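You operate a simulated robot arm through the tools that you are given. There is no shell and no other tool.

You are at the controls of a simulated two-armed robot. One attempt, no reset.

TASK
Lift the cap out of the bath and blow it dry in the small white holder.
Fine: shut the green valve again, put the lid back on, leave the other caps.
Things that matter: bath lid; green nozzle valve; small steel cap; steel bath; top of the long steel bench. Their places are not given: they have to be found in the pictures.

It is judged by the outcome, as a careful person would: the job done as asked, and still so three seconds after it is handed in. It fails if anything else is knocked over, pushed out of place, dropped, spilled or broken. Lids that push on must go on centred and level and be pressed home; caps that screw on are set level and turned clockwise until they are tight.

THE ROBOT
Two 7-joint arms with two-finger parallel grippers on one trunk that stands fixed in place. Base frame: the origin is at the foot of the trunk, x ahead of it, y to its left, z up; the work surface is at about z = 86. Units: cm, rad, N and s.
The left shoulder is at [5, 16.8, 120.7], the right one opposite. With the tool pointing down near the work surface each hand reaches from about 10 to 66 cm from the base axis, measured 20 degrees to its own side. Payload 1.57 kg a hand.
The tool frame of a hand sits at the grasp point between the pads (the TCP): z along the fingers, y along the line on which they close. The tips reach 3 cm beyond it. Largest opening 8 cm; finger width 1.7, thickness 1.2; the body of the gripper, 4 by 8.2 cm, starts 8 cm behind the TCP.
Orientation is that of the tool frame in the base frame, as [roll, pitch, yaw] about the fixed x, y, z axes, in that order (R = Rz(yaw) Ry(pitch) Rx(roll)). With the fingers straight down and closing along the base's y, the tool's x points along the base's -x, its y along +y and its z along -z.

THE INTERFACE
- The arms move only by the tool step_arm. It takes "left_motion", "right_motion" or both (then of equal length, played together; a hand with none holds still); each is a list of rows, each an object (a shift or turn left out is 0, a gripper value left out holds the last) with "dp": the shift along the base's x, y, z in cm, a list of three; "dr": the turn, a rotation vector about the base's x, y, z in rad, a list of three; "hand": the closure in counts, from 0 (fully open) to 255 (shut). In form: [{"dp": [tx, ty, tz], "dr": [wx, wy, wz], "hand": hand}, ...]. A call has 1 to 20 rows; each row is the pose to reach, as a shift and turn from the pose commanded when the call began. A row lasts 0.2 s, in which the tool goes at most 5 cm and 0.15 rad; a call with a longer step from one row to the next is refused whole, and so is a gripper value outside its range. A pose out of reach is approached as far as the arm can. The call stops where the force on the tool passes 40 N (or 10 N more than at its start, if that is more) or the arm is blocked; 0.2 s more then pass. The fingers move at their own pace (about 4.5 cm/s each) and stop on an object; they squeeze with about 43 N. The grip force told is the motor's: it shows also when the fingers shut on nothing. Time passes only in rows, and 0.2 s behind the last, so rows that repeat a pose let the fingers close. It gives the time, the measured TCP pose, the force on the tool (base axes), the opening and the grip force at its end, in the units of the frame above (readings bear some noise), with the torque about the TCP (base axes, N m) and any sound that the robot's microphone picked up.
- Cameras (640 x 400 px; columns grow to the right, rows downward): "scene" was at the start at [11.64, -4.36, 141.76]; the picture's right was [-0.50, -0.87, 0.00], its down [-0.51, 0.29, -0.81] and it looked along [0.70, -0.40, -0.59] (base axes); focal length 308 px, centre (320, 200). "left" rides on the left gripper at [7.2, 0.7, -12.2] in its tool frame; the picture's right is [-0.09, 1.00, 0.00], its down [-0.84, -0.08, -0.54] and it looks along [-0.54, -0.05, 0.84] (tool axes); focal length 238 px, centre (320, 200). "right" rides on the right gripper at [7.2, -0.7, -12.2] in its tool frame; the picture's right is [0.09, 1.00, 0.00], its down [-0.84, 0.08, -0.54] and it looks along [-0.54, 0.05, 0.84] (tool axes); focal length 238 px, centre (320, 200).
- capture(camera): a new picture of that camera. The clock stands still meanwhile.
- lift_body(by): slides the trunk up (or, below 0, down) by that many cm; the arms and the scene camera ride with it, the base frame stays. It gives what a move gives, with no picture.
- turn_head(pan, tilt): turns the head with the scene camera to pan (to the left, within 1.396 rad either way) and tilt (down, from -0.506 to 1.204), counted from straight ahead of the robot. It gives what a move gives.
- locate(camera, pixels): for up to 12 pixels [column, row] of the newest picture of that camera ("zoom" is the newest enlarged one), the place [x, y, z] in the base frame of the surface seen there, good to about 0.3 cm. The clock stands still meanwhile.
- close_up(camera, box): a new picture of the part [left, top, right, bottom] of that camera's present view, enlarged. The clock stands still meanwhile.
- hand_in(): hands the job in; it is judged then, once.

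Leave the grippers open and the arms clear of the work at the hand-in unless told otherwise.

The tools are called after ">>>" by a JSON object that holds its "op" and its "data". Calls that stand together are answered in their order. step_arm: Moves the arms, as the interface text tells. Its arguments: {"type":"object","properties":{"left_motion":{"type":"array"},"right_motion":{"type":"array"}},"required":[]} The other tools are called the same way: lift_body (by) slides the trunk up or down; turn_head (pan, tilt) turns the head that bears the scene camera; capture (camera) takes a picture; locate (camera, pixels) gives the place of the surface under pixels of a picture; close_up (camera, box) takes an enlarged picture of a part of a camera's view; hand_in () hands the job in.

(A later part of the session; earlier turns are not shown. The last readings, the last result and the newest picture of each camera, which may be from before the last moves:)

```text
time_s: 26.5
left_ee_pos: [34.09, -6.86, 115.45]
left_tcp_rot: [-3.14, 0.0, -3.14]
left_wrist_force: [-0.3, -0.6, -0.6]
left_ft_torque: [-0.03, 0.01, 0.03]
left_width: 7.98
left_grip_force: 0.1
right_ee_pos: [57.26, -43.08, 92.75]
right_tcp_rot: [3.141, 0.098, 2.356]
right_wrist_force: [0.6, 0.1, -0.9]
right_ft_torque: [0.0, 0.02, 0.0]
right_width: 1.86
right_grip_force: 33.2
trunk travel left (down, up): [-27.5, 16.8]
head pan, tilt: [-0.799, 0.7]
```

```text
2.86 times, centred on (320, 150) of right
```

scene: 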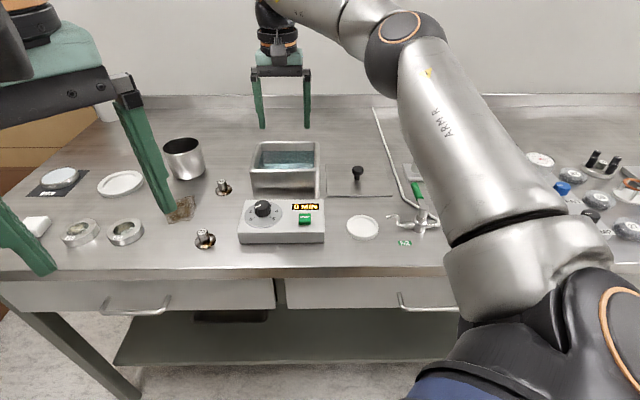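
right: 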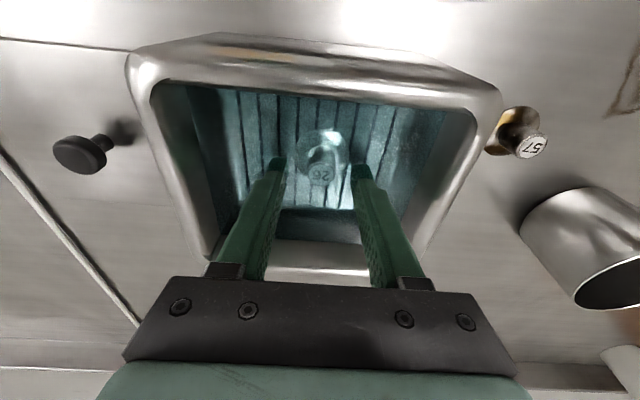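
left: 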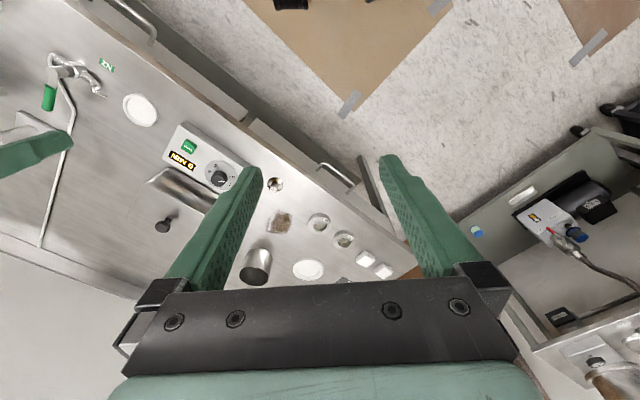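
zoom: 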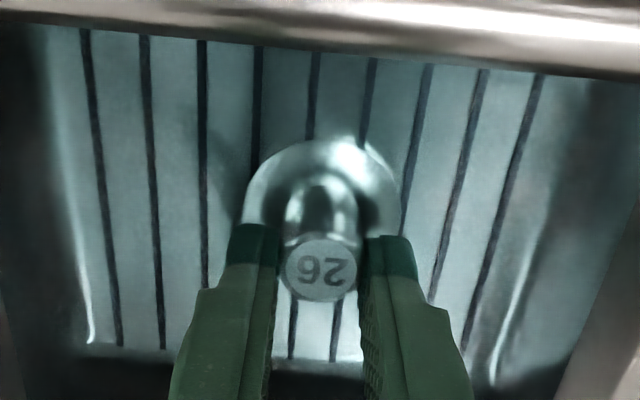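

It's gripped on the stud at a width of 1.86 cm. I'll give it one more moment to settle, then lift slowly straight up.

>>> {"op": "step_arm", "data": {"right_motion": [{"hand": 255}, {"hand": 255}, {"dp": [0, 0, 0.4]}, {"dp": [0, 0, 1.0]}, {"dp": [0, 0, 1.8]}, {"dp": [0, 0, 2.8]}, {"dp": [0, 0, 4.0]}, {"dp": [0, 0, 5.2]}, {"dp": [0, 0, 6.4]}, {"dp": [0, 0, 7.6]}, {"dp": [0, 0, 8.6]}, {"dp": [0, 0, 8.6]}]}}

>>> {"op": "capture", "data": {"camera": "right"}}

>>> {"op": "close_up", "data": {"camera": "scene", "box": [210, 90, 370, 210]}}

```text
time_s: 29.1
left_ee_pos: [34.05, -6.83, 115.36]
left_tcp_rot: [-3.14, 0.001, -3.14]
left_wrist_force: [-0.8, 1.2, 0.4]
left_ft_torque: [0.01, 0.01, -0.02]
left_width: 7.97
left_grip_force: 0.0
right_ee_pos: [57.2, -43.2, 101.22]
right_tcp_rot: [3.141, 0.098, 2.355]
right_wrist_force: [0.0, -0.8, -0.2]
right_ft_torque: [-0.01, -0.01, -0.01]
right_width: 1.88
right_grip_force: 33.2
trunk travel left (down, up): [-27.5, 16.8]
head pan, tilt: [-0.799, 0.7]
```

```text
taken
```

right: 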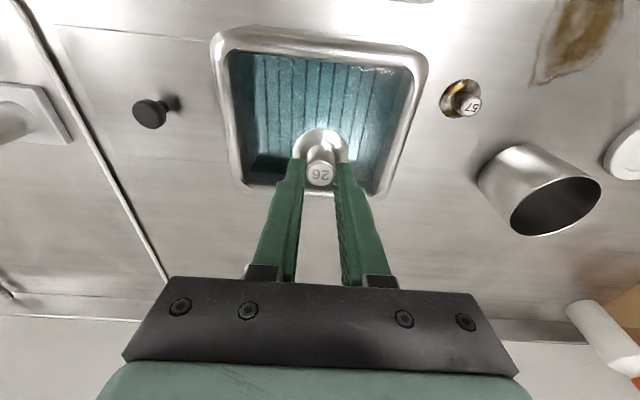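

```text
3.33 times, centred on (290, 150) of scene
```

zoom: 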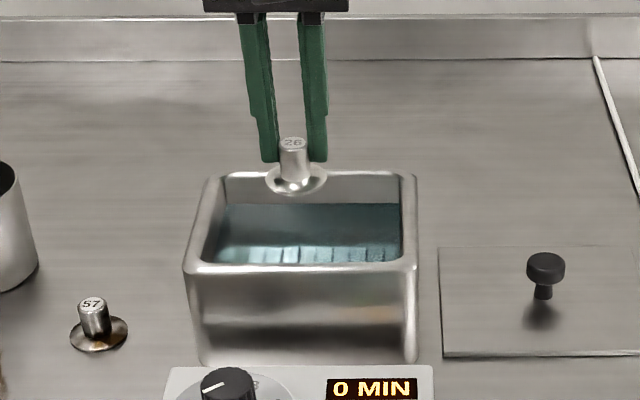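

Cap 26 is out and held above the bath. I'll hold still here about 3 s so it drips back into the bath.

>>> {"op": "step_arm", "data": {"right_motion": [{"dp": [0, 0, 0]}, {"dp": [0, 0, 0]}, {"dp": [0, 0, 0]}, {"dp": [0, 0, 0]}, {"dp": [0, 0, 0]}, {"dp": [0, 0, 0]}, {"dp": [0, 0, 0]}, {"dp": [0, 0, 0]}, {"dp": [0, 0, 0]}, {"dp": [0, 0, 0]}, {"dp": [0, 0, 0]}, {"dp": [0, 0, 0]}, {"dp": [0, 0, 0]}, {"dp": [0, 0, 0]}, {"dp": [0, 0, 0]}]}}

>>> {"op": "close_up", "data": {"camera": "scene", "box": [320, 180, 460, 270]}}

```text
time_s: 32.3
left_ee_pos: [34.1, -6.83, 115.32]
left_tcp_rot: [-3.141, 0.003, -3.138]
left_wrist_force: [0.3, -0.2, 0.1]
left_ft_torque: [-0.02, -0.03, -0.05]
left_width: 8.0
left_grip_force: 0.0
right_ee_pos: [57.08, -43.1, 101.26]
right_tcp_rot: [-3.142, 0.099, 2.357]
right_wrist_force: [0.6, -0.5, -0.9]
right_ft_torque: [0.02, 0.0, 0.01]
right_width: 1.87
right_grip_force: 33.0
trunk travel left (down, up): [-27.5, 16.8]
head pan, tilt: [-0.799, 0.7]
```

```text
4.44 times, centred on (390, 225) of scene
```

zoom: 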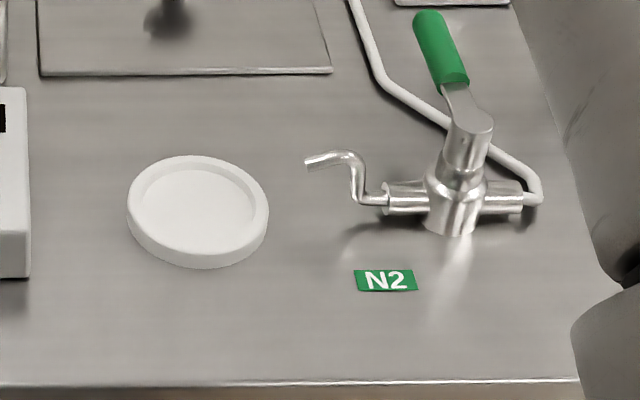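

Now I'll measure the dish, the nozzle tip and the handle in this enlarged view.

>>> {"op": "locate", "data": {"camera": "zoom", "pixels": [[195, 208], [130, 200], [266, 205], [200, 160], [192, 246], [140, 200], [254, 205], [307, 163], [345, 155], [472, 120], [430, 18], [455, 84]]}}

>>> {"op": "locate", "data": {"camera": "zoom", "pixels": [[200, 172], [190, 236], [315, 168], [360, 180], [405, 195], [455, 165], [455, 210], [510, 195], [440, 50], [463, 100], [420, 30], [443, 14]]}}

```text
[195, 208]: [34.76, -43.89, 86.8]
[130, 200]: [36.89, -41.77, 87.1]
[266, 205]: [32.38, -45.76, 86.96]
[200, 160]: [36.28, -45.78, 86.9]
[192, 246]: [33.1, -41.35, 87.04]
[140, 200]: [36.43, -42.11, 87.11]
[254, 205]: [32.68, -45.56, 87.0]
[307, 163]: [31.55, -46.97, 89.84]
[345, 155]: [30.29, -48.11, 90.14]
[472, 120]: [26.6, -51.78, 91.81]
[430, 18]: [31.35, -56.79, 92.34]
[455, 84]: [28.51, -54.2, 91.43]
```

```text
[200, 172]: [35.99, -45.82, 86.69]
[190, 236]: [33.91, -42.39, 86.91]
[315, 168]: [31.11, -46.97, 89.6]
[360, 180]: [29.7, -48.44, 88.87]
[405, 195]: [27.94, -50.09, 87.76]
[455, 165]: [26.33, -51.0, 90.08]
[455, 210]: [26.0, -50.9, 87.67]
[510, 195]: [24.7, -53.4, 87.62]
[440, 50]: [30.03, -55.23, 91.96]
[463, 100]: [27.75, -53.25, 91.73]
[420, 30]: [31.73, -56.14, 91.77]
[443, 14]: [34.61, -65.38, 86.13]
```

The dish centre is at about (34.65,-43.85), with its recess floor at z≈86.7 and rim at z≈87.05. The nozzle tip is at (31.5,-47.0,89.8) and aims at the dish. I'll carry the cap there at height and straighten the tilt on the way.

>>> {"op": "step_arm", "data": {"right_motion": [{"dp": [-1.0, 0, 0.3], "dr": [0, 0, 0]}, {"dp": [-3.0, -0.1, 0.5], "dr": [0.005, 0.005, 0]}, {"dp": [-5.5, -0.2, 0.5], "dr": [0.015, 0.015, 0]}, {"dp": [-8.0, -0.3, 0.5], "dr": [0.025, 0.025, 0]}, {"dp": [-10.5, -0.4, 0.5], "dr": [0.035, 0.035, 0]}, {"dp": [-13.0, -0.5, 0.5], "dr": [0.045, 0.045, 0]}, {"dp": [-15.5, -0.55, 0.3], "dr": [0.055, 0.055, 0]}, {"dp": [-18.0, -0.6, 0], "dr": [0.065, 0.065, 0]}, {"dp": [-20.5, -0.7, -0.5], "dr": [0.0707, 0.0707, 0]}, {"dp": [-22.0, -0.75, -1.0], "dr": [0.0707, 0.0707, 0]}, {"dp": [-22.45, -0.75, -1.0], "dr": [0.0707, 0.0707, 0]}, {"dp": [-22.45, -0.75, -1.0], "dr": [0.0707, 0.0707, 0]}]}}

>>> {"op": "capture", "data": {"camera": "right"}}

>>> {"op": "capture", "data": {"camera": "scene"}}

```text
time_s: 34.9
left_ee_pos: [34.08, -6.96, 115.31]
left_tcp_rot: [-3.141, 0.001, -3.139]
left_wrist_force: [0.3, 1.2, 0.1]
left_ft_torque: [0.03, 0.0, 0.03]
left_width: 7.99
left_grip_force: 0.0
right_ee_pos: [34.73, -43.78, 100.28]
right_tcp_rot: [-3.14, -0.001, 2.359]
right_wrist_force: [-0.2, 0.2, -0.7]
right_ft_torque: [0.03, -0.02, 0.0]
right_width: 1.85
right_grip_force: 33.2
trunk travel left (down, up): [-27.5, 16.8]
head pan, tilt: [-0.799, 0.7]
```

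```text
taken
```

right: 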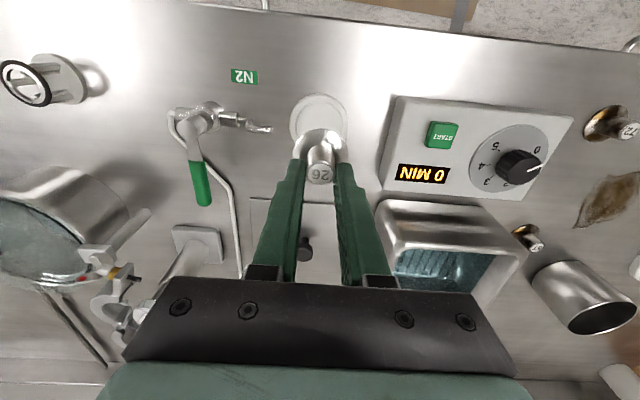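

```text
taken
```

scene: 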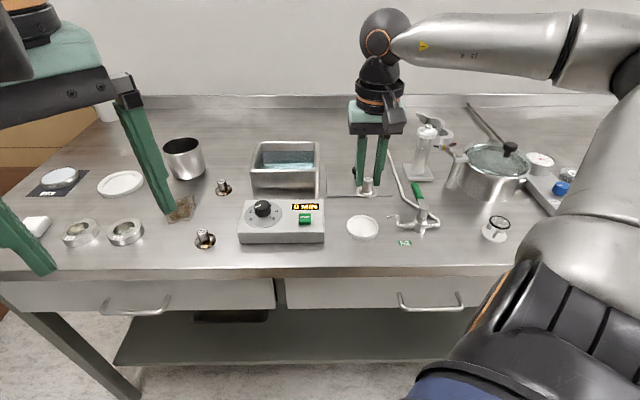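

The cap is above the dish. I'll measure the dish and the held cap from this wrist view.

>>> {"op": "close_up", "data": {"camera": "right", "box": [230, 80, 380, 200]}}

>>> {"op": "locate", "data": {"camera": "zoom", "pixels": [[255, 160], [505, 170], [380, 60], [275, 150], [490, 160], [380, 78], [340, 130], [420, 130], [382, 380], [130, 192], [290, 260], [470, 270]]}}

```text
3.33 times, centred on (305, 140) of right
```

zoom: 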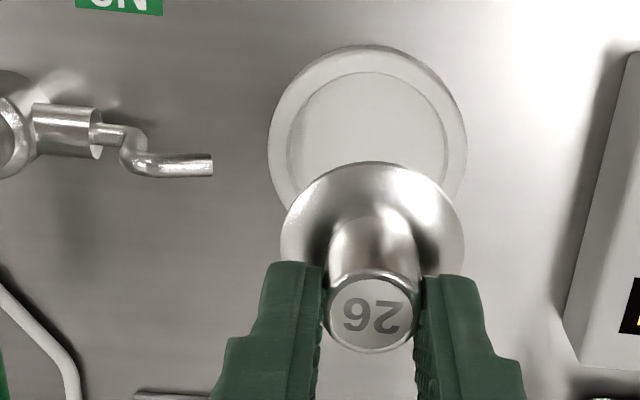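

```text
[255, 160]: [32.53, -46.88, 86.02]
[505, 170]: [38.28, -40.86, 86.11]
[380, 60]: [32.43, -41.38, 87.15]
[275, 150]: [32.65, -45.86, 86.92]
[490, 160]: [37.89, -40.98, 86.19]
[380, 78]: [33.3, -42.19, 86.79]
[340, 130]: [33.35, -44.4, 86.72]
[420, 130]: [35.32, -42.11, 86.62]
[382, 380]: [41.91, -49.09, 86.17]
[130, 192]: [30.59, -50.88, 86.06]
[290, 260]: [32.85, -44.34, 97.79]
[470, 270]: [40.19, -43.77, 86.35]
```

I'll sample the rim and recess edges more precisely.

>>> {"op": "locate", "data": {"camera": "zoom", "pixels": [[273, 140], [462, 140], [370, 50], [295, 110], [440, 110], [290, 140], [446, 140], [368, 75], [300, 80], [435, 75], [212, 165], [370, 316]]}}

```text
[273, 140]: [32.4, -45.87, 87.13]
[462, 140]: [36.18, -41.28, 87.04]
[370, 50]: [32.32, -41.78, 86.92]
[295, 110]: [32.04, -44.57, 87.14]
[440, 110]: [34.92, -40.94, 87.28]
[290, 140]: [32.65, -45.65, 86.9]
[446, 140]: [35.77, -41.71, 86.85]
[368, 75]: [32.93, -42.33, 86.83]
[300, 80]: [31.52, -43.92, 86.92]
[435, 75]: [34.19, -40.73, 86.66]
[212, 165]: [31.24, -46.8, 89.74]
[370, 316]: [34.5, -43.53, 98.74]
```

The dish centre is at about (34.5,-43.8), only 0.2 cm off. I'll lower the cap to just above the recess (TCP z≈91.6).

>>> {"op": "step_arm", "data": {"right_motion": [{"dp": [-0.17, 0, -1.5]}, {"dp": [-0.17, 0, -3.0]}, {"dp": [-0.17, 0, -4.5]}, {"dp": [-0.17, 0, -6.0]}, {"dp": [-0.17, 0, -7.3]}, {"dp": [-0.17, 0, -8.2]}, {"dp": [-0.17, 0, -8.6]}, {"dp": [-0.17, 0, -8.6]}]}}

>>> {"op": "close_up", "data": {"camera": "scene", "box": [320, 180, 460, 270]}}

>>> {"op": "close_up", "data": {"camera": "right", "box": [220, 80, 400, 220]}}

```text
time_s: 36.7
left_ee_pos: [34.2, -6.82, 115.31]
left_tcp_rot: [-3.14, -0.001, -3.141]
left_wrist_force: [0.8, 0.0, -0.1]
left_ft_torque: [0.02, 0.0, -0.02]
left_width: 7.98
left_grip_force: 0.0
right_ee_pos: [34.46, -43.82, 91.7]
right_tcp_rot: [3.141, 0.0, 2.356]
right_wrist_force: [0.2, -0.1, -1.0]
right_ft_torque: [-0.03, 0.0, 0.0]
right_width: 1.86
right_grip_force: 33.3
trunk travel left (down, up): [-27.5, 16.8]
head pan, tilt: [-0.799, 0.7]
```

```text
4.44 times, centred on (390, 225) of scene
```

zoom: 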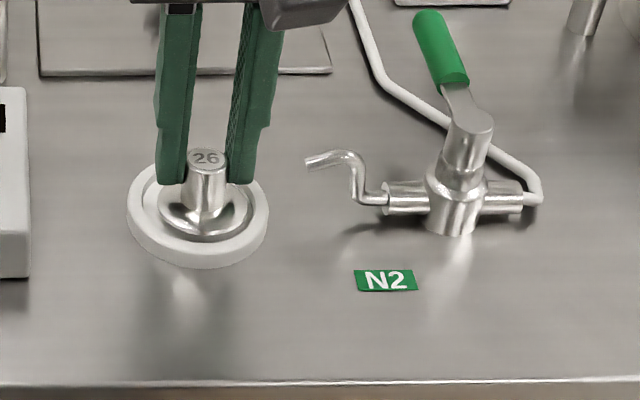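

```text
2.86 times, centred on (310, 150) of right
```

zoom: 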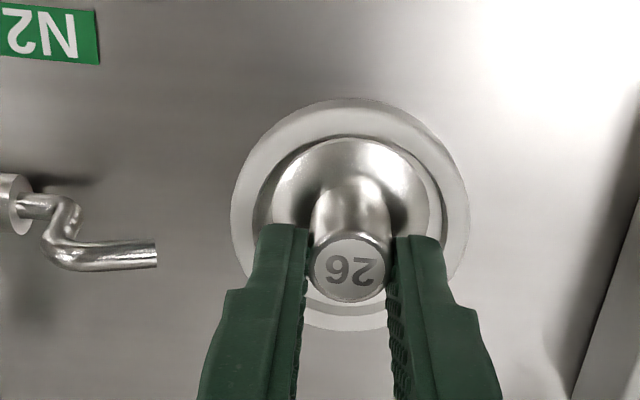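

The cap may be sitting a little toward the front of the recess. I'll measure the flange edge against the dish rim from the scene view.

>>> {"op": "close_up", "data": {"camera": "scene", "box": [335, 200, 395, 245]}}

```text
8.89 times, centred on (365, 222) of scene
```

zoom: 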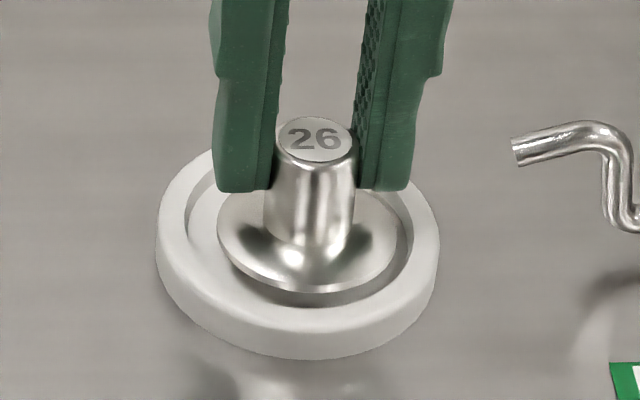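

>>> {"op": "locate", "data": {"camera": "zoom", "pixels": [[318, 140], [222, 230], [390, 235], [305, 285], [240, 265], [375, 270], [200, 220], [400, 230], [270, 305], [300, 322], [165, 250], [432, 240]]}}

```text
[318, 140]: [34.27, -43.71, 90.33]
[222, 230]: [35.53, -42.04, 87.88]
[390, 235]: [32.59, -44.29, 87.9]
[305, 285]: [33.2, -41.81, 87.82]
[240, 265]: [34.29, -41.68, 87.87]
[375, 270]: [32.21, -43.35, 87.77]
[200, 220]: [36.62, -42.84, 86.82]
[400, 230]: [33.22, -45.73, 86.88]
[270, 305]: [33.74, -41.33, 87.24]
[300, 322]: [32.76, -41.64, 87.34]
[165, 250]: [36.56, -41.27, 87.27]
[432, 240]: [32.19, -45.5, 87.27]
```

The cap's centre is about 0.3–0.4 cm forward of the dish centre, and its flange bottom is about 0.9 cm above the recess floor. I'll shift back by 0.35 cm and lower gently.

>>> {"op": "step_arm", "data": {"right_motion": [{"dp": [0.25, -0.25, 0]}, {"dp": [0.25, -0.25, -0.3]}, {"dp": [0.25, -0.25, -0.5]}, {"dp": [0.25, -0.25, -0.65]}, {"dp": [0.25, -0.25, -0.75]}, {"dp": [0.25, -0.25, -0.75]}]}}

>>> {"op": "close_up", "data": {"camera": "scene", "box": [335, 200, 395, 245]}}

```text
time_s: 38.1
left_ee_pos: [34.17, -6.79, 115.35]
left_tcp_rot: [-3.14, -0.001, -3.139]
left_wrist_force: [-1.0, -0.6, 0.6]
left_ft_torque: [-0.04, 0.03, 0.02]
left_width: 7.98
left_grip_force: 0.1
right_ee_pos: [34.72, -44.01, 91.04]
right_tcp_rot: [3.14, 0.004, 2.356]
right_wrist_force: [-0.6, -0.3, 6.9]
right_ft_torque: [-0.13, -0.02, -0.01]
right_width: 1.85
right_grip_force: 32.7
trunk travel left (down, up): [-27.5, 16.8]
head pan, tilt: [-0.799, 0.7]
```

```text
8.89 times, centred on (365, 222) of scene
```

zoom: 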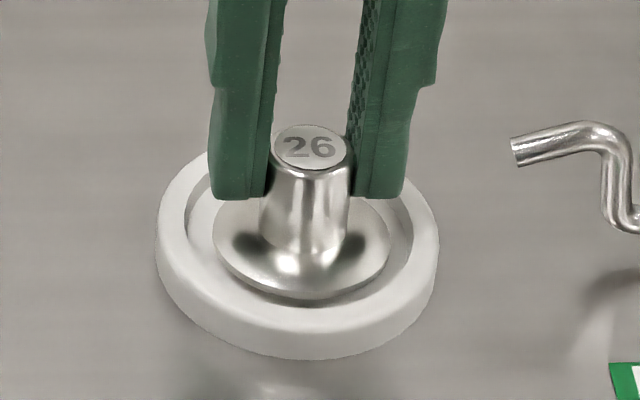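

The force of +6.9 N shows the cap is standing on the recess floor, inside the rim. I'll ease off slightly and open only to about 3.6 cm to stay clear of the nozzle.

>>> {"op": "step_arm", "data": {"right_motion": [{"dp": [0, 0, 0.08], "hand": 255}, {"dp": [0, 0, 0.08], "hand": 190}, {"dp": [0, 0, 0.08], "hand": 165}, {"dp": [0, 0, 0.08], "hand": 140}, {"dp": [0, 0, 0.08], "hand": 140}, {"dp": [0, 0, 0.08], "hand": 140}]}}

>>> {"op": "close_up", "data": {"camera": "scene", "box": [335, 200, 395, 245]}}

```text
time_s: 39.5
left_ee_pos: [34.16, -6.79, 115.3]
left_tcp_rot: [-3.139, 0.001, -3.14]
left_wrist_force: [0.1, -0.1, 0.5]
left_ft_torque: [-0.01, 0.02, 0.01]
left_width: 7.99
left_grip_force: 0.1
right_ee_pos: [34.72, -44.01, 91.02]
right_tcp_rot: [-3.141, 0.0, 2.355]
right_wrist_force: [-0.8, -0.2, -0.4]
right_ft_torque: [0.03, 0.01, 0.0]
right_width: 3.61
right_grip_force: 0.0
trunk travel left (down, up): [-27.5, 16.8]
head pan, tilt: [-0.799, 0.7]
```

```text
8.89 times, centred on (365, 222) of scene
```

zoom: 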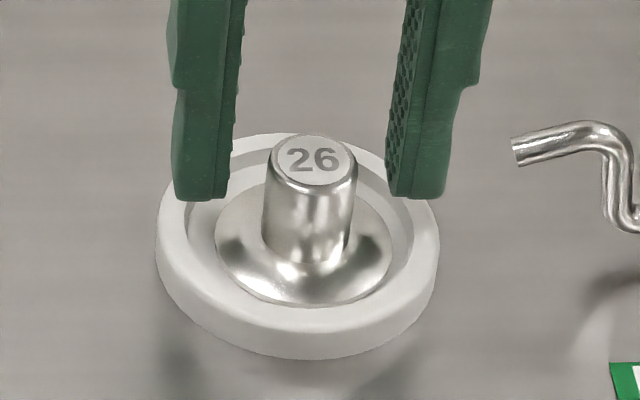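

Cap 26 stands upright in the holder's recess. I'll raise the hand straight up, then shift toward the green valve for a good look.

>>> {"op": "step_arm", "data": {"right_motion": [{"dp": [0, 0, 1]}, {"dp": [0, 0, 3]}, {"dp": [0, 0, 6]}, {"dp": [0, 0, 9]}, {"dp": [0, 0, 12]}, {"dp": [-1.0, -2.0, 12]}, {"dp": [-2.5, -4.5, 12]}, {"dp": [-4.0, -7.0, 12]}, {"dp": [-5.2, -9.5, 12]}, {"dp": [-5.7, -11.0, 12]}, {"dp": [-5.7, -11.0, 12]}]}}

>>> {"op": "capture", "data": {"camera": "right"}}

>>> {"op": "capture", "data": {"camera": "scene"}}

```text
time_s: 41.9
left_ee_pos: [34.04, -6.91, 115.18]
left_tcp_rot: [-3.141, 0.0, -3.139]
left_wrist_force: [0.3, 0.5, 0.5]
left_ft_torque: [0.0, 0.02, 0.0]
left_width: 7.99
left_grip_force: 0.0
right_ee_pos: [29.18, -55.06, 103.01]
right_tcp_rot: [-3.141, 0.001, 2.357]
right_wrist_force: [-0.4, 0.1, -0.2]
right_ft_torque: [0.01, -0.01, -0.01]
right_width: 3.61
right_grip_force: 0.0
trunk travel left (down, up): [-27.5, 16.8]
head pan, tilt: [-0.799, 0.7]
```

```text
taken
```

right: 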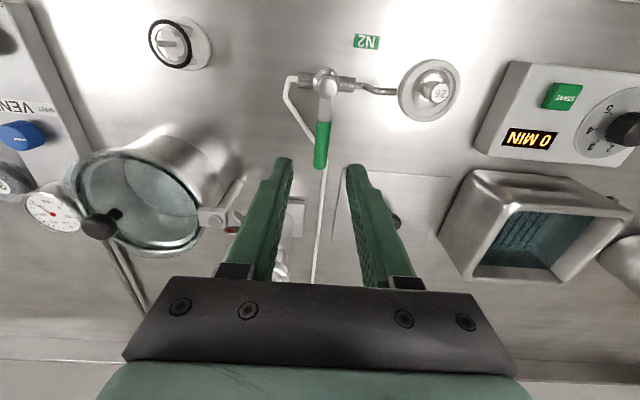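

```text
taken
```

scene: 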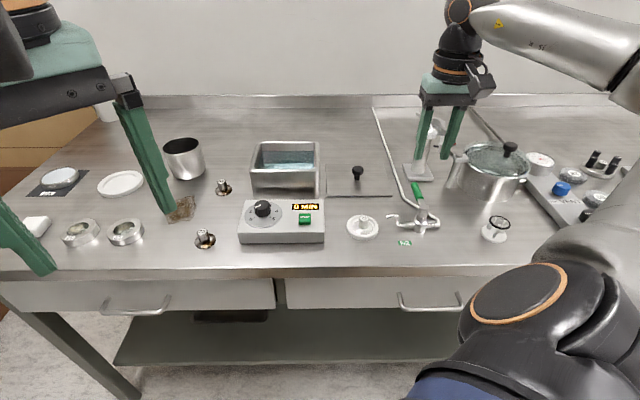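

The hand is above the valve. I'll zoom into the handle around (320,110) in the wrist view.

>>> {"op": "close_up", "data": {"camera": "right", "box": [250, 40, 410, 190]}}

>>> {"op": "locate", "data": {"camera": "zoom", "pixels": [[310, 120], [280, 330], [300, 330], [320, 330], [300, 250], [318, 260], [288, 255], [302, 290], [318, 200], [290, 350], [420, 155], [230, 160]]}}

```text
2.67 times, centred on (330, 115) of right
```

zoom: 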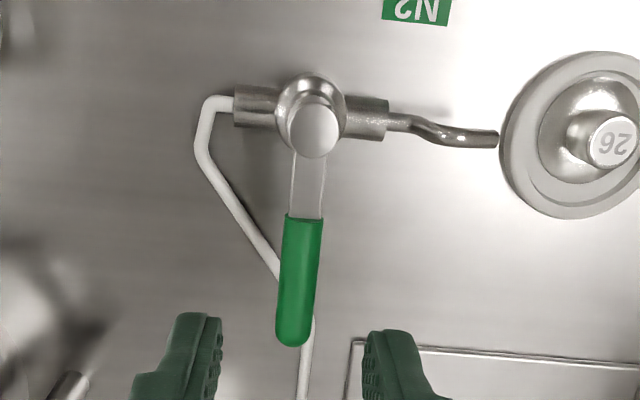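

```text
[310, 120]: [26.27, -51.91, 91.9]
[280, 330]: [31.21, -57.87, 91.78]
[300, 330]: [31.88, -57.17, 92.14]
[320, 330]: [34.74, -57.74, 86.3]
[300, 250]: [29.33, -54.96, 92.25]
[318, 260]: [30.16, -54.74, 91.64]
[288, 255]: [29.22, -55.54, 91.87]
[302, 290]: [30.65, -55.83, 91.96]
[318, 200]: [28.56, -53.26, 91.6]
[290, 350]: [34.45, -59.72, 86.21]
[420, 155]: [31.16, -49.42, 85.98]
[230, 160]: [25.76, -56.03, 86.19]
```

The handle points straight back from the stem at about (26.45,-52.0). The green grip runs from v≈58 to 63, is about 1.3 cm wide, and has its top at z≈92.2. I'll straddle the grip with the fingers partly open (about 2.8 cm), keeping the tips at z≈90.7.

>>> {"op": "step_arm", "data": {"right_motion": [{"dp": [1.0, -0.7, 0], "hand": 166}, {"dp": [1.58, -1.14, -1], "hand": 166}, {"dp": [1.58, -1.14, -3], "hand": 166}, {"dp": [1.58, -1.14, -5], "hand": 166}, {"dp": [1.58, -1.14, -6.5], "hand": 166}, {"dp": [1.58, -1.14, -6.5], "hand": 166}]}}

>>> {"op": "capture", "data": {"camera": "right"}}

>>> {"op": "close_up", "data": {"camera": "right", "box": [240, 60, 400, 210]}}

```text
time_s: 43.3
left_ee_pos: [34.05, -6.94, 115.25]
left_tcp_rot: [-3.14, 0.002, -3.14]
left_wrist_force: [-0.2, 0.2, -0.7]
left_ft_torque: [0.02, 0.0, 0.0]
left_width: 8.0
left_grip_force: 0.1
right_ee_pos: [30.58, -56.28, 96.46]
right_tcp_rot: [3.14, 0.002, 2.356]
right_wrist_force: [0.2, 0.1, 0.3]
right_ft_torque: [-0.01, 0.02, 0.0]
right_width: 2.81
right_grip_force: 0.1
trunk travel left (down, up): [-27.5, 16.8]
head pan, tilt: [-0.799, 0.7]
```

```text
taken
```

right: 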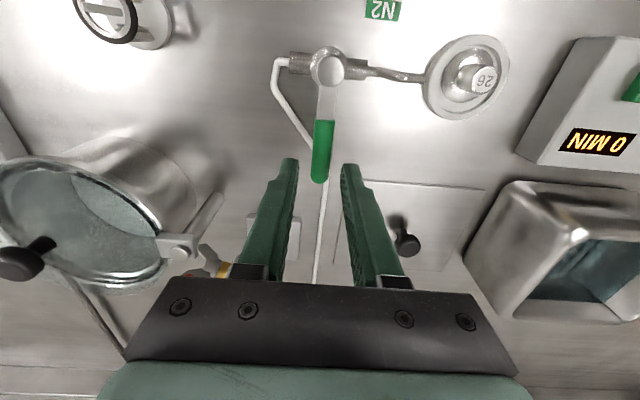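

```text
2.67 times, centred on (320, 135) of right
```

zoom: 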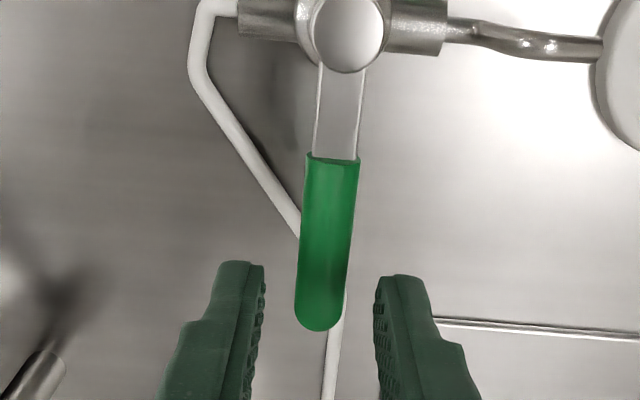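

The handle is centred between the fingers. I'll lower the last 2.8 cm so they straddle it.

>>> {"op": "step_arm", "data": {"right_motion": [{"dp": [0.05, 0.0, -1.0]}, {"dp": [0.05, 0.0, -2.0]}, {"dp": [0.05, 0.0, -2.8]}, {"dp": [0.05, 0.0, -2.8]}, {"dp": [0.05, 0.0, -2.8], "hand": 180}, {"dp": [0.05, 0.0, -2.8], "hand": 180}]}}

>>> {"op": "close_up", "data": {"camera": "right", "box": [240, 60, 400, 210]}}

>>> {"op": "close_up", "data": {"camera": "scene", "box": [330, 150, 470, 260]}}

```text
time_s: 44.7
left_ee_pos: [34.04, -6.86, 115.39]
left_tcp_rot: [-3.141, -0.001, -3.14]
left_wrist_force: [0.0, -0.5, 1.2]
left_ft_torque: [-0.02, -0.01, 0.02]
left_width: 8.01
left_grip_force: 0.1
right_ee_pos: [30.71, -56.14, 93.72]
right_tcp_rot: [3.141, 0.0, 2.356]
right_wrist_force: [0.0, 0.2, -0.2]
right_ft_torque: [0.01, 0.03, -0.02]
right_width: 2.34
right_grip_force: 0.0
trunk travel left (down, up): [-27.5, 16.8]
head pan, tilt: [-0.799, 0.7]
```

```text
2.67 times, centred on (320, 135) of right
```

zoom: 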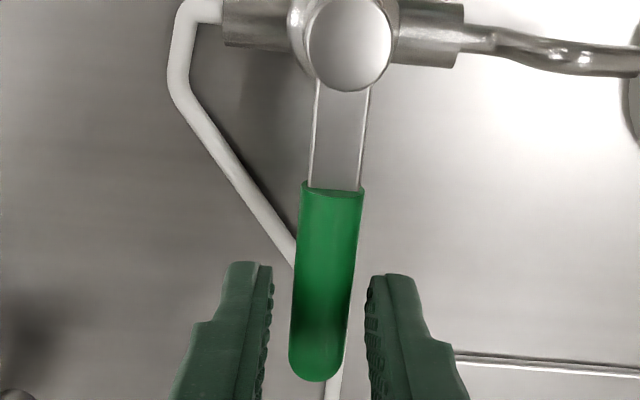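

```text
3.64 times, centred on (400, 205) of scene
```

zoom: 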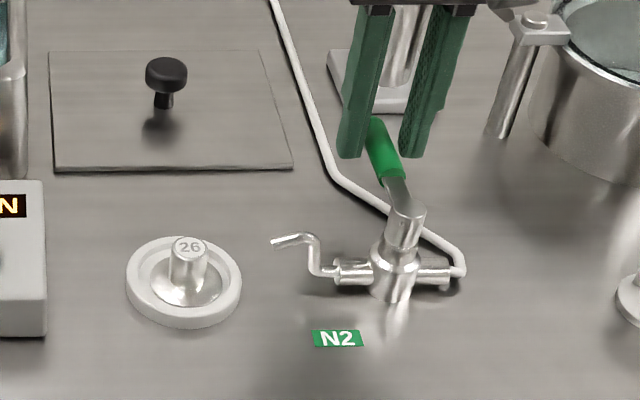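

The fingers straddle the green grip. I'll try turning it gently to the left, toward the nozzle line, by about 20° along the arc around the stem, watching the force in case the stop is that way.

>>> {"op": "step_arm", "data": {"right_motion": [{"dp": [0.283, 0.309, 0], "dr": [0, 0, 0.07]}, {"dp": [0.544, 0.637, 0], "dr": [0, 0, 0.14]}, {"dp": [0.782, 0.982, 0], "dr": [0, 0, 0.21]}, {"dp": [0.994, 1.344, 0], "dr": [0, 0, 0.28]}, {"dp": [1.181, 1.719, 0], "dr": [0, 0, 0.35]}]}}

>>> {"op": "close_up", "data": {"camera": "right", "box": [240, 60, 400, 210]}}

>>> {"op": "close_up", "data": {"camera": "scene", "box": [330, 150, 470, 260]}}

```text
time_s: 45.9
left_ee_pos: [33.9, -7.03, 115.36]
left_tcp_rot: [-3.141, 0.004, -3.138]
left_wrist_force: [-0.7, 0.5, -0.6]
left_ft_torque: [0.01, -0.01, -0.03]
left_width: 7.98
left_grip_force: 0.0
right_ee_pos: [31.32, -54.78, 93.59]
right_tcp_rot: [-3.133, -0.009, 2.704]
right_wrist_force: [-27.6, -17.6, -0.1]
right_ft_torque: [-0.56, 0.51, -0.65]
right_width: 4.75
right_grip_force: 13.9
trunk travel left (down, up): [-27.5, 16.8]
head pan, tilt: [-0.799, 0.7]
```

```text
2.67 times, centred on (320, 135) of right
```

zoom: 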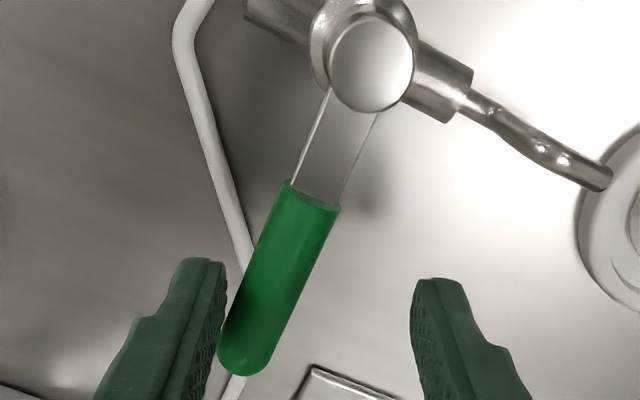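

```text
3.64 times, centred on (400, 205) of scene
```

zoom: 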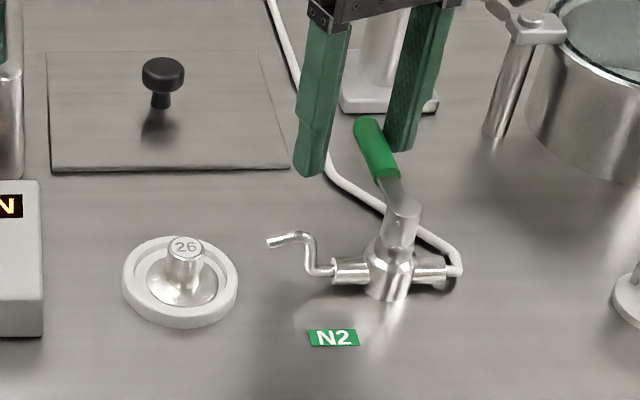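

The handle did not turn that way: the force rose to 33 N and the finger was pushed back, so the stop is on that side. I'll back off to the starting pose.

>>> {"op": "step_arm", "data": {"right_motion": [{"dp": [-0.187, -0.375, 0], "dr": [0, 0, -0.07]}, {"dp": [-0.399, -0.737, 0], "dr": [0, 0, -0.14]}, {"dp": [-0.637, -1.082, 0], "dr": [0, 0, -0.21]}, {"dp": [-0.898, -1.41, 0], "dr": [0, 0, -0.28]}, {"dp": [-1.181, -1.719, 0], "dr": [0, 0, -0.35]}, {"dp": [-1.181, -1.719, 0], "dr": [0, 0, -0.35]}]}}

>>> {"op": "close_up", "data": {"camera": "right", "box": [240, 60, 400, 210]}}

>>> {"op": "close_up", "data": {"camera": "scene", "box": [330, 150, 470, 260]}}

```text
time_s: 47.3
left_ee_pos: [34.07, -6.74, 115.31]
left_tcp_rot: [-3.142, 0.0, -3.139]
left_wrist_force: [-0.8, -0.4, 0.3]
left_ft_torque: [0.01, -0.04, 0.02]
left_width: 7.99
left_grip_force: 0.1
right_ee_pos: [30.73, -56.04, 93.71]
right_tcp_rot: [3.14, -0.001, 2.357]
right_wrist_force: [-0.4, 0.1, -0.5]
right_ft_torque: [0.03, 0.03, -0.01]
right_width: 2.35
right_grip_force: 0.1
trunk travel left (down, up): [-27.5, 16.8]
head pan, tilt: [-0.799, 0.7]
```

```text
2.67 times, centred on (320, 135) of right
```

zoom: 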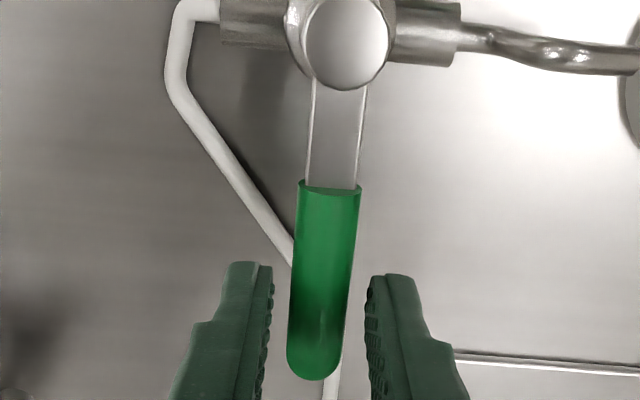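

```text
3.64 times, centred on (400, 205) of scene
```

zoom: 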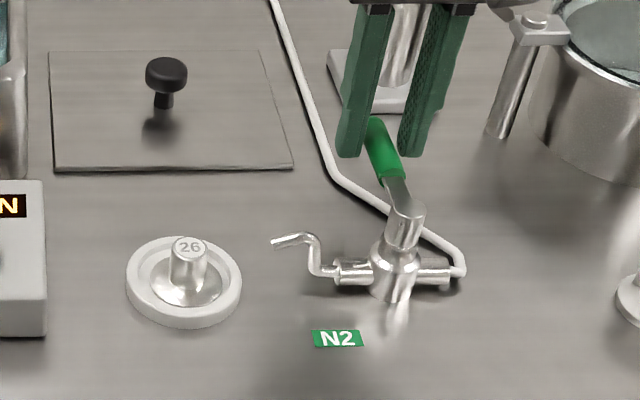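

The handle and valve are where they were. I'll try the other way, to the right, by the same small angle.

>>> {"op": "step_arm", "data": {"right_motion": [{"dp": [-0.304, -0.288, 0], "dr": [0, 0, -0.07]}, {"dp": [-0.628, -0.555, 0], "dr": [0, 0, -0.14]}, {"dp": [-0.969, -0.798, 0], "dr": [0, 0, -0.21]}, {"dp": [-1.327, -1.017, 0], "dr": [0, 0, -0.28]}, {"dp": [-1.699, -1.21, 0], "dr": [0, 0, -0.35]}]}}

>>> {"op": "close_up", "data": {"camera": "right", "box": [240, 60, 400, 210]}}

>>> {"op": "close_up", "data": {"camera": "scene", "box": [330, 150, 470, 260]}}

```text
time_s: 48.5
left_ee_pos: [34.14, -6.72, 115.39]
left_tcp_rot: [-3.138, 0.0, -3.139]
left_wrist_force: [0.1, -1.3, 0.4]
left_ft_torque: [0.01, 0.0, 0.03]
left_width: 8.01
left_grip_force: 0.0
right_ee_pos: [29.08, -57.28, 93.69]
right_tcp_rot: [3.14, -0.001, 2.005]
right_wrist_force: [0.7, -0.2, 0.3]
right_ft_torque: [0.0, -0.05, -0.02]
right_width: 2.39
right_grip_force: 0.3
trunk travel left (down, up): [-27.5, 16.8]
head pan, tilt: [-0.799, 0.7]
```

```text
2.67 times, centred on (320, 135) of right
```

zoom: 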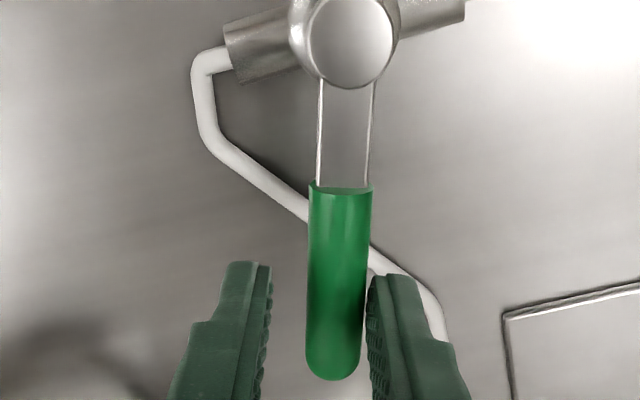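

```text
3.64 times, centred on (400, 205) of scene
```

zoom: 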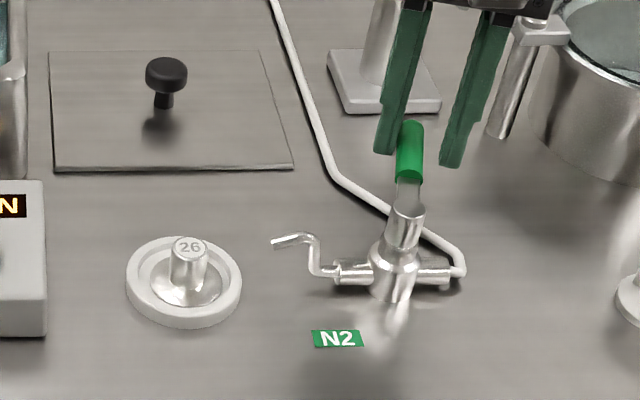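

The handle turns freely to the right with no resisting force. Before going on, I'll check the clearance to the post and pot on that side.

>>> {"op": "locate", "data": {"camera": "zoom", "pixels": [[500, 130], [520, 25], [540, 150], [630, 290], [385, 110], [440, 110], [620, 310], [600, 100]]}}

>>> {"op": "capture", "data": {"camera": "scene"}}

```text
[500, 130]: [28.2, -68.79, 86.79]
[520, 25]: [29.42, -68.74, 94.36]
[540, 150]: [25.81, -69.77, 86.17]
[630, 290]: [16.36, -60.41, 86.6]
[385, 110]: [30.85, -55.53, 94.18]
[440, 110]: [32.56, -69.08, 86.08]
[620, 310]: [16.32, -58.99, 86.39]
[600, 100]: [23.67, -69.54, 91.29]
```

```text
taken
```

scene: 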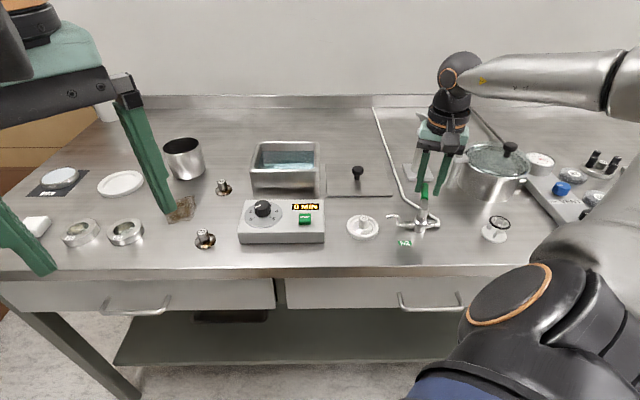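

The pot, clamp and white stand are all more than 5 cm away from the arc. I'll continue turning the handle to the right, to about 55°.

>>> {"op": "step_arm", "data": {"right_motion": [{"dp": [-0.553, -0.23, 0], "dr": [0, 0, -0.1]}, {"dp": [-1.126, -0.403, 0], "dr": [0, 0, -0.2]}, {"dp": [-1.713, -0.518, 0], "dr": [0, 0, -0.3]}, {"dp": [-2.31, -0.574, 0], "dr": [0, 0, -0.4]}, {"dp": [-2.908, -0.57, 0], "dr": [0, 0, -0.5]}, {"dp": [-3.504, -0.507, 0], "dr": [0, 0, -0.6]}]}}

>>> {"op": "capture", "data": {"camera": "right"}}

>>> {"op": "capture", "data": {"camera": "scene"}}

```text
time_s: 49.9
left_ee_pos: [34.16, -6.82, 115.23]
left_tcp_rot: [-3.141, -0.001, 3.141]
left_wrist_force: [0.2, -0.1, -0.2]
left_ft_torque: [-0.02, 0.01, -0.02]
left_width: 7.98
left_grip_force: 0.1
right_ee_pos: [25.44, -57.86, 93.71]
right_tcp_rot: [3.141, -0.002, 1.405]
right_wrist_force: [1.2, 0.0, 1.2]
right_ft_torque: [0.0, -0.04, -0.02]
right_width: 2.38
right_grip_force: 0.4
trunk travel left (down, up): [-27.5, 16.8]
head pan, tilt: [-0.799, 0.7]
```

```text
taken
```

right: 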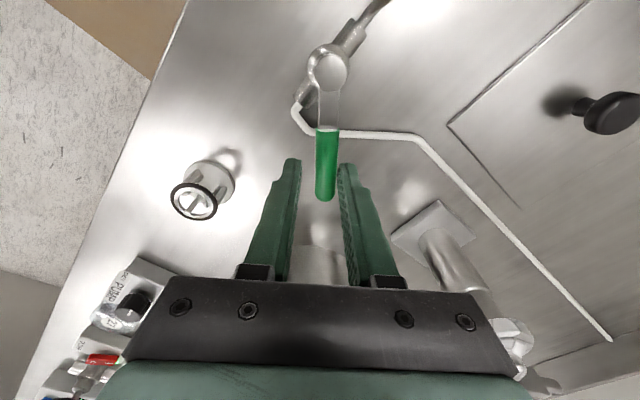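

```text
taken
```

scene: 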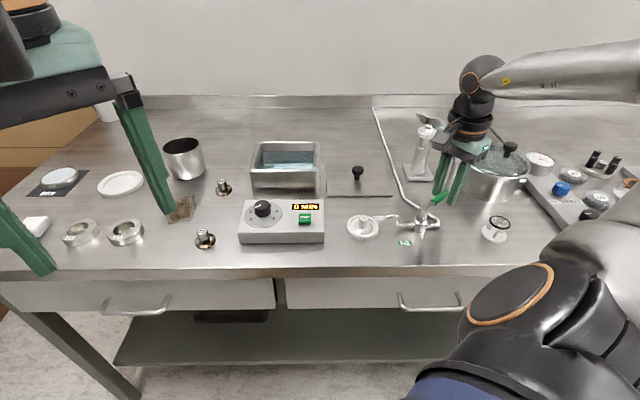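

The handle follows without resistance. I'll continue the arc to about 90°.

>>> {"op": "step_arm", "data": {"right_motion": [{"dp": [-0.586, 0.123, 0], "dr": [0, 0, -0.1]}, {"dp": [-1.157, 0.303, 0], "dr": [0, 0, -0.2]}, {"dp": [-1.707, 0.54, 0], "dr": [0, 0, -0.3]}, {"dp": [-2.23, 0.83, 0], "dr": [0, 0, -0.4]}, {"dp": [-2.722, 1.171, 0], "dr": [0, 0, -0.5]}, {"dp": [-3.178, 1.56, 0], "dr": [0, 0, -0.6]}]}}

>>> {"op": "capture", "data": {"camera": "right"}}

>>> {"op": "close_up", "data": {"camera": "scene", "box": [330, 150, 490, 270]}}

```text
time_s: 51.3
left_ee_pos: [34.08, -6.93, 115.33]
left_tcp_rot: [-3.141, -0.001, -3.138]
left_wrist_force: [-0.1, 0.0, 0.5]
left_ft_torque: [0.0, 0.02, 0.02]
left_width: 7.99
left_grip_force: 0.1
right_ee_pos: [22.26, -56.24, 93.64]
right_tcp_rot: [-3.14, 0.001, 0.804]
right_wrist_force: [0.7, 0.5, -0.1]
right_ft_torque: [0.01, -0.02, -0.05]
right_width: 2.41
right_grip_force: 0.2
trunk travel left (down, up): [-27.5, 16.8]
head pan, tilt: [-0.799, 0.7]
```

```text
taken
```

right: 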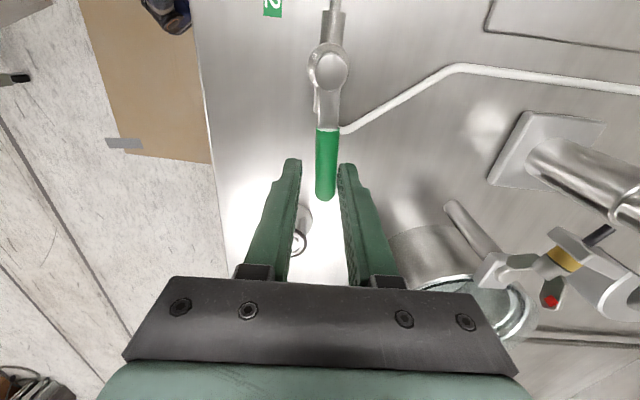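

```text
3.33 times, centred on (410, 210) of scene
```

zoom: 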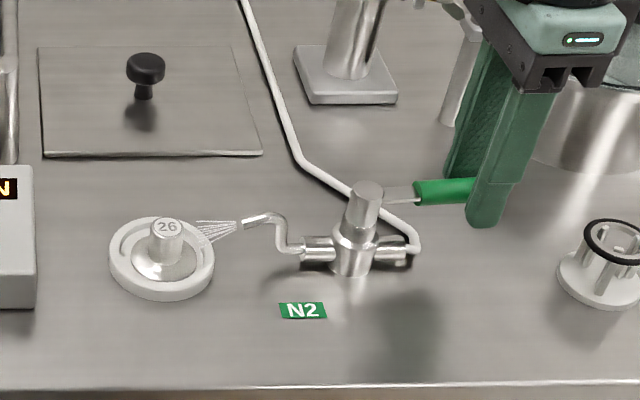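

The valve is open: a jet is visible from the nozzle onto cap 26, which stands still in the holder. I'll nudge the last few degrees and let it blow for about 3 s, then check.

>>> {"op": "step_arm", "data": {"right_motion": [{"dp": [-0.207, 0.216, 0], "dr": [0, 0, -0.05]}, {"dp": [-0.414, 0.432, 0], "dr": [0, 0, -0.1]}, {"dp": [-0.414, 0.432, 0], "dr": [0, 0, -0.1]}, {"dp": [-0.414, 0.432, 0], "dr": [0, 0, -0.1]}, {"dp": [-0.414, 0.432, 0], "dr": [0, 0, -0.1]}, {"dp": [-0.414, 0.432, 0], "dr": [0, 0, -0.1]}, {"dp": [-0.414, 0.432, 0], "dr": [0, 0, -0.1]}, {"dp": [-0.414, 0.432, 0], "dr": [0, 0, -0.1]}, {"dp": [-0.414, 0.432, 0], "dr": [0, 0, -0.1]}, {"dp": [-0.414, 0.432, 0], "dr": [0, 0, -0.1]}, {"dp": [-0.414, 0.432, 0], "dr": [0, 0, -0.1]}, {"dp": [-0.414, 0.432, 0], "dr": [0, 0, -0.1]}, {"dp": [-0.414, 0.432, 0], "dr": [0, 0, -0.1]}, {"dp": [-0.414, 0.432, 0], "dr": [0, 0, -0.1]}, {"dp": [-0.414, 0.432, 0], "dr": [0, 0, -0.1]}]}}

>>> {"op": "close_up", "data": {"camera": "scene", "box": [330, 195, 450, 265]}}

```text
time_s: 54.5
left_ee_pos: [34.14, -6.72, 115.34]
left_tcp_rot: [-3.141, 0.0, -3.139]
left_wrist_force: [-0.1, 0.4, 0.7]
left_ft_torque: [0.02, 0.0, 0.0]
left_width: 8.0
left_grip_force: 0.0
right_ee_pos: [21.99, -55.96, 93.65]
right_tcp_rot: [-3.14, -0.001, 0.708]
right_wrist_force: [1.1, -1.5, 0.8]
right_ft_torque: [-0.06, -0.07, 0.0]
right_width: 2.55
right_grip_force: 0.8
trunk travel left (down, up): [-27.5, 16.8]
head pan, tilt: [-0.799, 0.7]
```

```text
5.33 times, centred on (390, 230) of scene
```

zoom: 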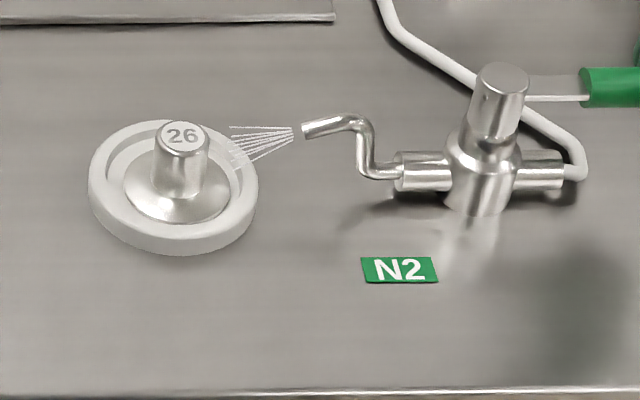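

The jet plays steadily on the cap. I'll hold still and keep blowing for a while longer.

>>> {"op": "step_arm", "data": {"right_motion": [{"dp": [0, 0, 0]}, {"dp": [0, 0, 0]}, {"dp": [0, 0, 0]}, {"dp": [0, 0, 0]}, {"dp": [0, 0, 0]}, {"dp": [0, 0, 0]}, {"dp": [0, 0, 0]}, {"dp": [0, 0, 0]}, {"dp": [0, 0, 0]}, {"dp": [0, 0, 0]}, {"dp": [0, 0, 0]}, {"dp": [0, 0, 0]}, {"dp": [0, 0, 0]}, {"dp": [0, 0, 0]}, {"dp": [0, 0, 0]}, {"dp": [0, 0, 0]}, {"dp": [0, 0, 0]}, {"dp": [0, 0, 0]}, {"dp": [0, 0, 0]}, {"dp": [0, 0, 0]}]}}

>>> {"op": "close_up", "data": {"camera": "scene", "box": [335, 200, 405, 250]}}

```text
time_s: 58.7
left_ee_pos: [34.08, -6.8, 115.19]
left_tcp_rot: [3.139, 0.001, -3.14]
left_wrist_force: [-0.5, 0.3, -0.2]
left_ft_torque: [0.04, 0.02, 0.01]
left_width: 8.01
left_grip_force: 0.1
right_ee_pos: [21.93, -55.92, 93.67]
right_tcp_rot: [-3.141, 0.0, 0.707]
right_wrist_force: [2.4, -2.2, 0.0]
right_ft_torque: [-0.03, -0.05, 0.04]
right_width: 2.56
right_grip_force: 1.2
trunk travel left (down, up): [-27.5, 16.8]
head pan, tilt: [-0.799, 0.7]
```

```text
8.00 times, centred on (370, 225) of scene
```

zoom: 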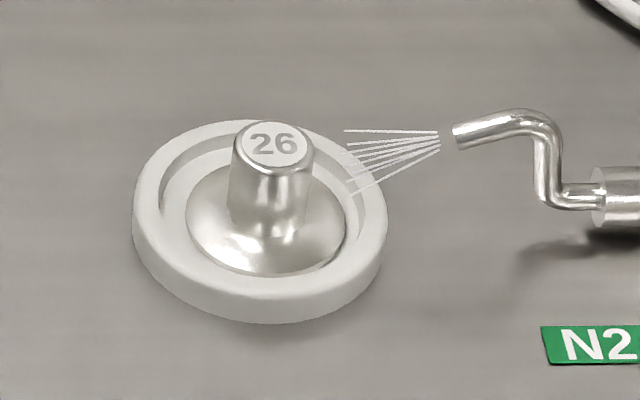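

The cap looks paler and matte now and stays in place. I'll keep the gas on for another 4 s or so to be sure.

>>> {"op": "step_arm", "data": {"right_motion": [{"dp": [0, 0, 0]}, {"dp": [0, 0, 0]}, {"dp": [0, 0, 0]}, {"dp": [0, 0, 0]}, {"dp": [0, 0, 0]}, {"dp": [0, 0, 0]}, {"dp": [0, 0, 0]}, {"dp": [0, 0, 0]}, {"dp": [0, 0, 0]}, {"dp": [0, 0, 0]}, {"dp": [0, 0, 0]}, {"dp": [0, 0, 0]}, {"dp": [0, 0, 0]}, {"dp": [0, 0, 0]}, {"dp": [0, 0, 0]}, {"dp": [0, 0, 0]}, {"dp": [0, 0, 0]}, {"dp": [0, 0, 0]}, {"dp": [0, 0, 0]}, {"dp": [0, 0, 0]}]}}

>>> {"op": "close_up", "data": {"camera": "scene", "box": [335, 200, 405, 250]}}

```text
time_s: 62.9
left_ee_pos: [34.2, -6.94, 115.36]
left_tcp_rot: [3.141, -0.001, -3.14]
left_wrist_force: [0.1, 0.2, -0.8]
left_ft_torque: [0.0, -0.01, 0.0]
left_width: 8.01
left_grip_force: 0.0
right_ee_pos: [21.97, -55.86, 93.66]
right_tcp_rot: [-3.141, 0.001, 0.706]
right_wrist_force: [1.3, -2.0, -0.4]
right_ft_torque: [-0.07, -0.02, 0.03]
right_width: 2.59
right_grip_force: 1.2
trunk travel left (down, up): [-27.5, 16.8]
head pan, tilt: [-0.799, 0.7]
```

```text
8.00 times, centred on (370, 225) of scene
```

zoom: 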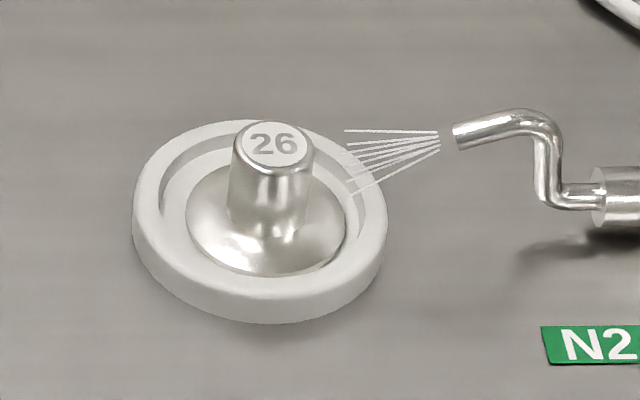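

There's no further change, which suggests it's dry. I'll give it one more short spell for a margin.

>>> {"op": "step_arm", "data": {"right_motion": [{"dp": [0, 0, 0]}, {"dp": [0, 0, 0]}, {"dp": [0, 0, 0]}, {"dp": [0, 0, 0]}, {"dp": [0, 0, 0]}, {"dp": [0, 0, 0]}, {"dp": [0, 0, 0]}, {"dp": [0, 0, 0]}, {"dp": [0, 0, 0]}, {"dp": [0, 0, 0]}, {"dp": [0, 0, 0]}, {"dp": [0, 0, 0]}, {"dp": [0, 0, 0]}, {"dp": [0, 0, 0]}, {"dp": [0, 0, 0]}, {"dp": [0, 0, 0]}, {"dp": [0, 0, 0]}, {"dp": [0, 0, 0]}, {"dp": [0, 0, 0]}, {"dp": [0, 0, 0]}]}}

>>> {"op": "close_up", "data": {"camera": "scene", "box": [335, 200, 405, 250]}}

```text
time_s: 67.1
left_ee_pos: [34.11, -6.83, 115.29]
left_tcp_rot: [3.141, 0.002, -3.139]
left_wrist_force: [0.6, -0.3, -0.1]
left_ft_torque: [0.03, 0.02, 0.01]
left_width: 8.0
left_grip_force: 0.1
right_ee_pos: [21.91, -55.96, 93.74]
right_tcp_rot: [-3.14, 0.001, 0.707]
right_wrist_force: [1.5, -1.3, 1.2]
right_ft_torque: [-0.03, -0.05, 0.01]
right_width: 2.54
right_grip_force: 0.7
trunk travel left (down, up): [-27.5, 16.8]
head pan, tilt: [-0.799, 0.7]
```

```text
8.00 times, centred on (370, 225) of scene
```

zoom: 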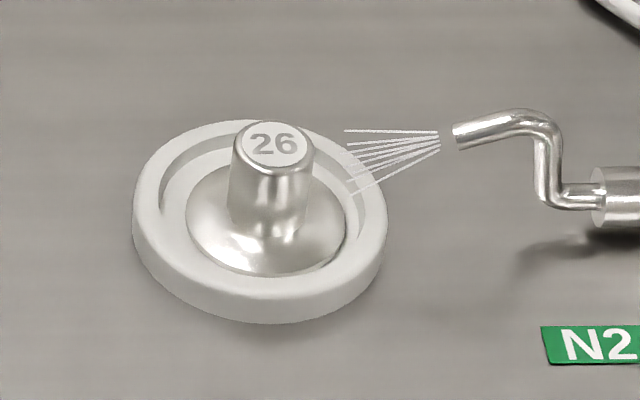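

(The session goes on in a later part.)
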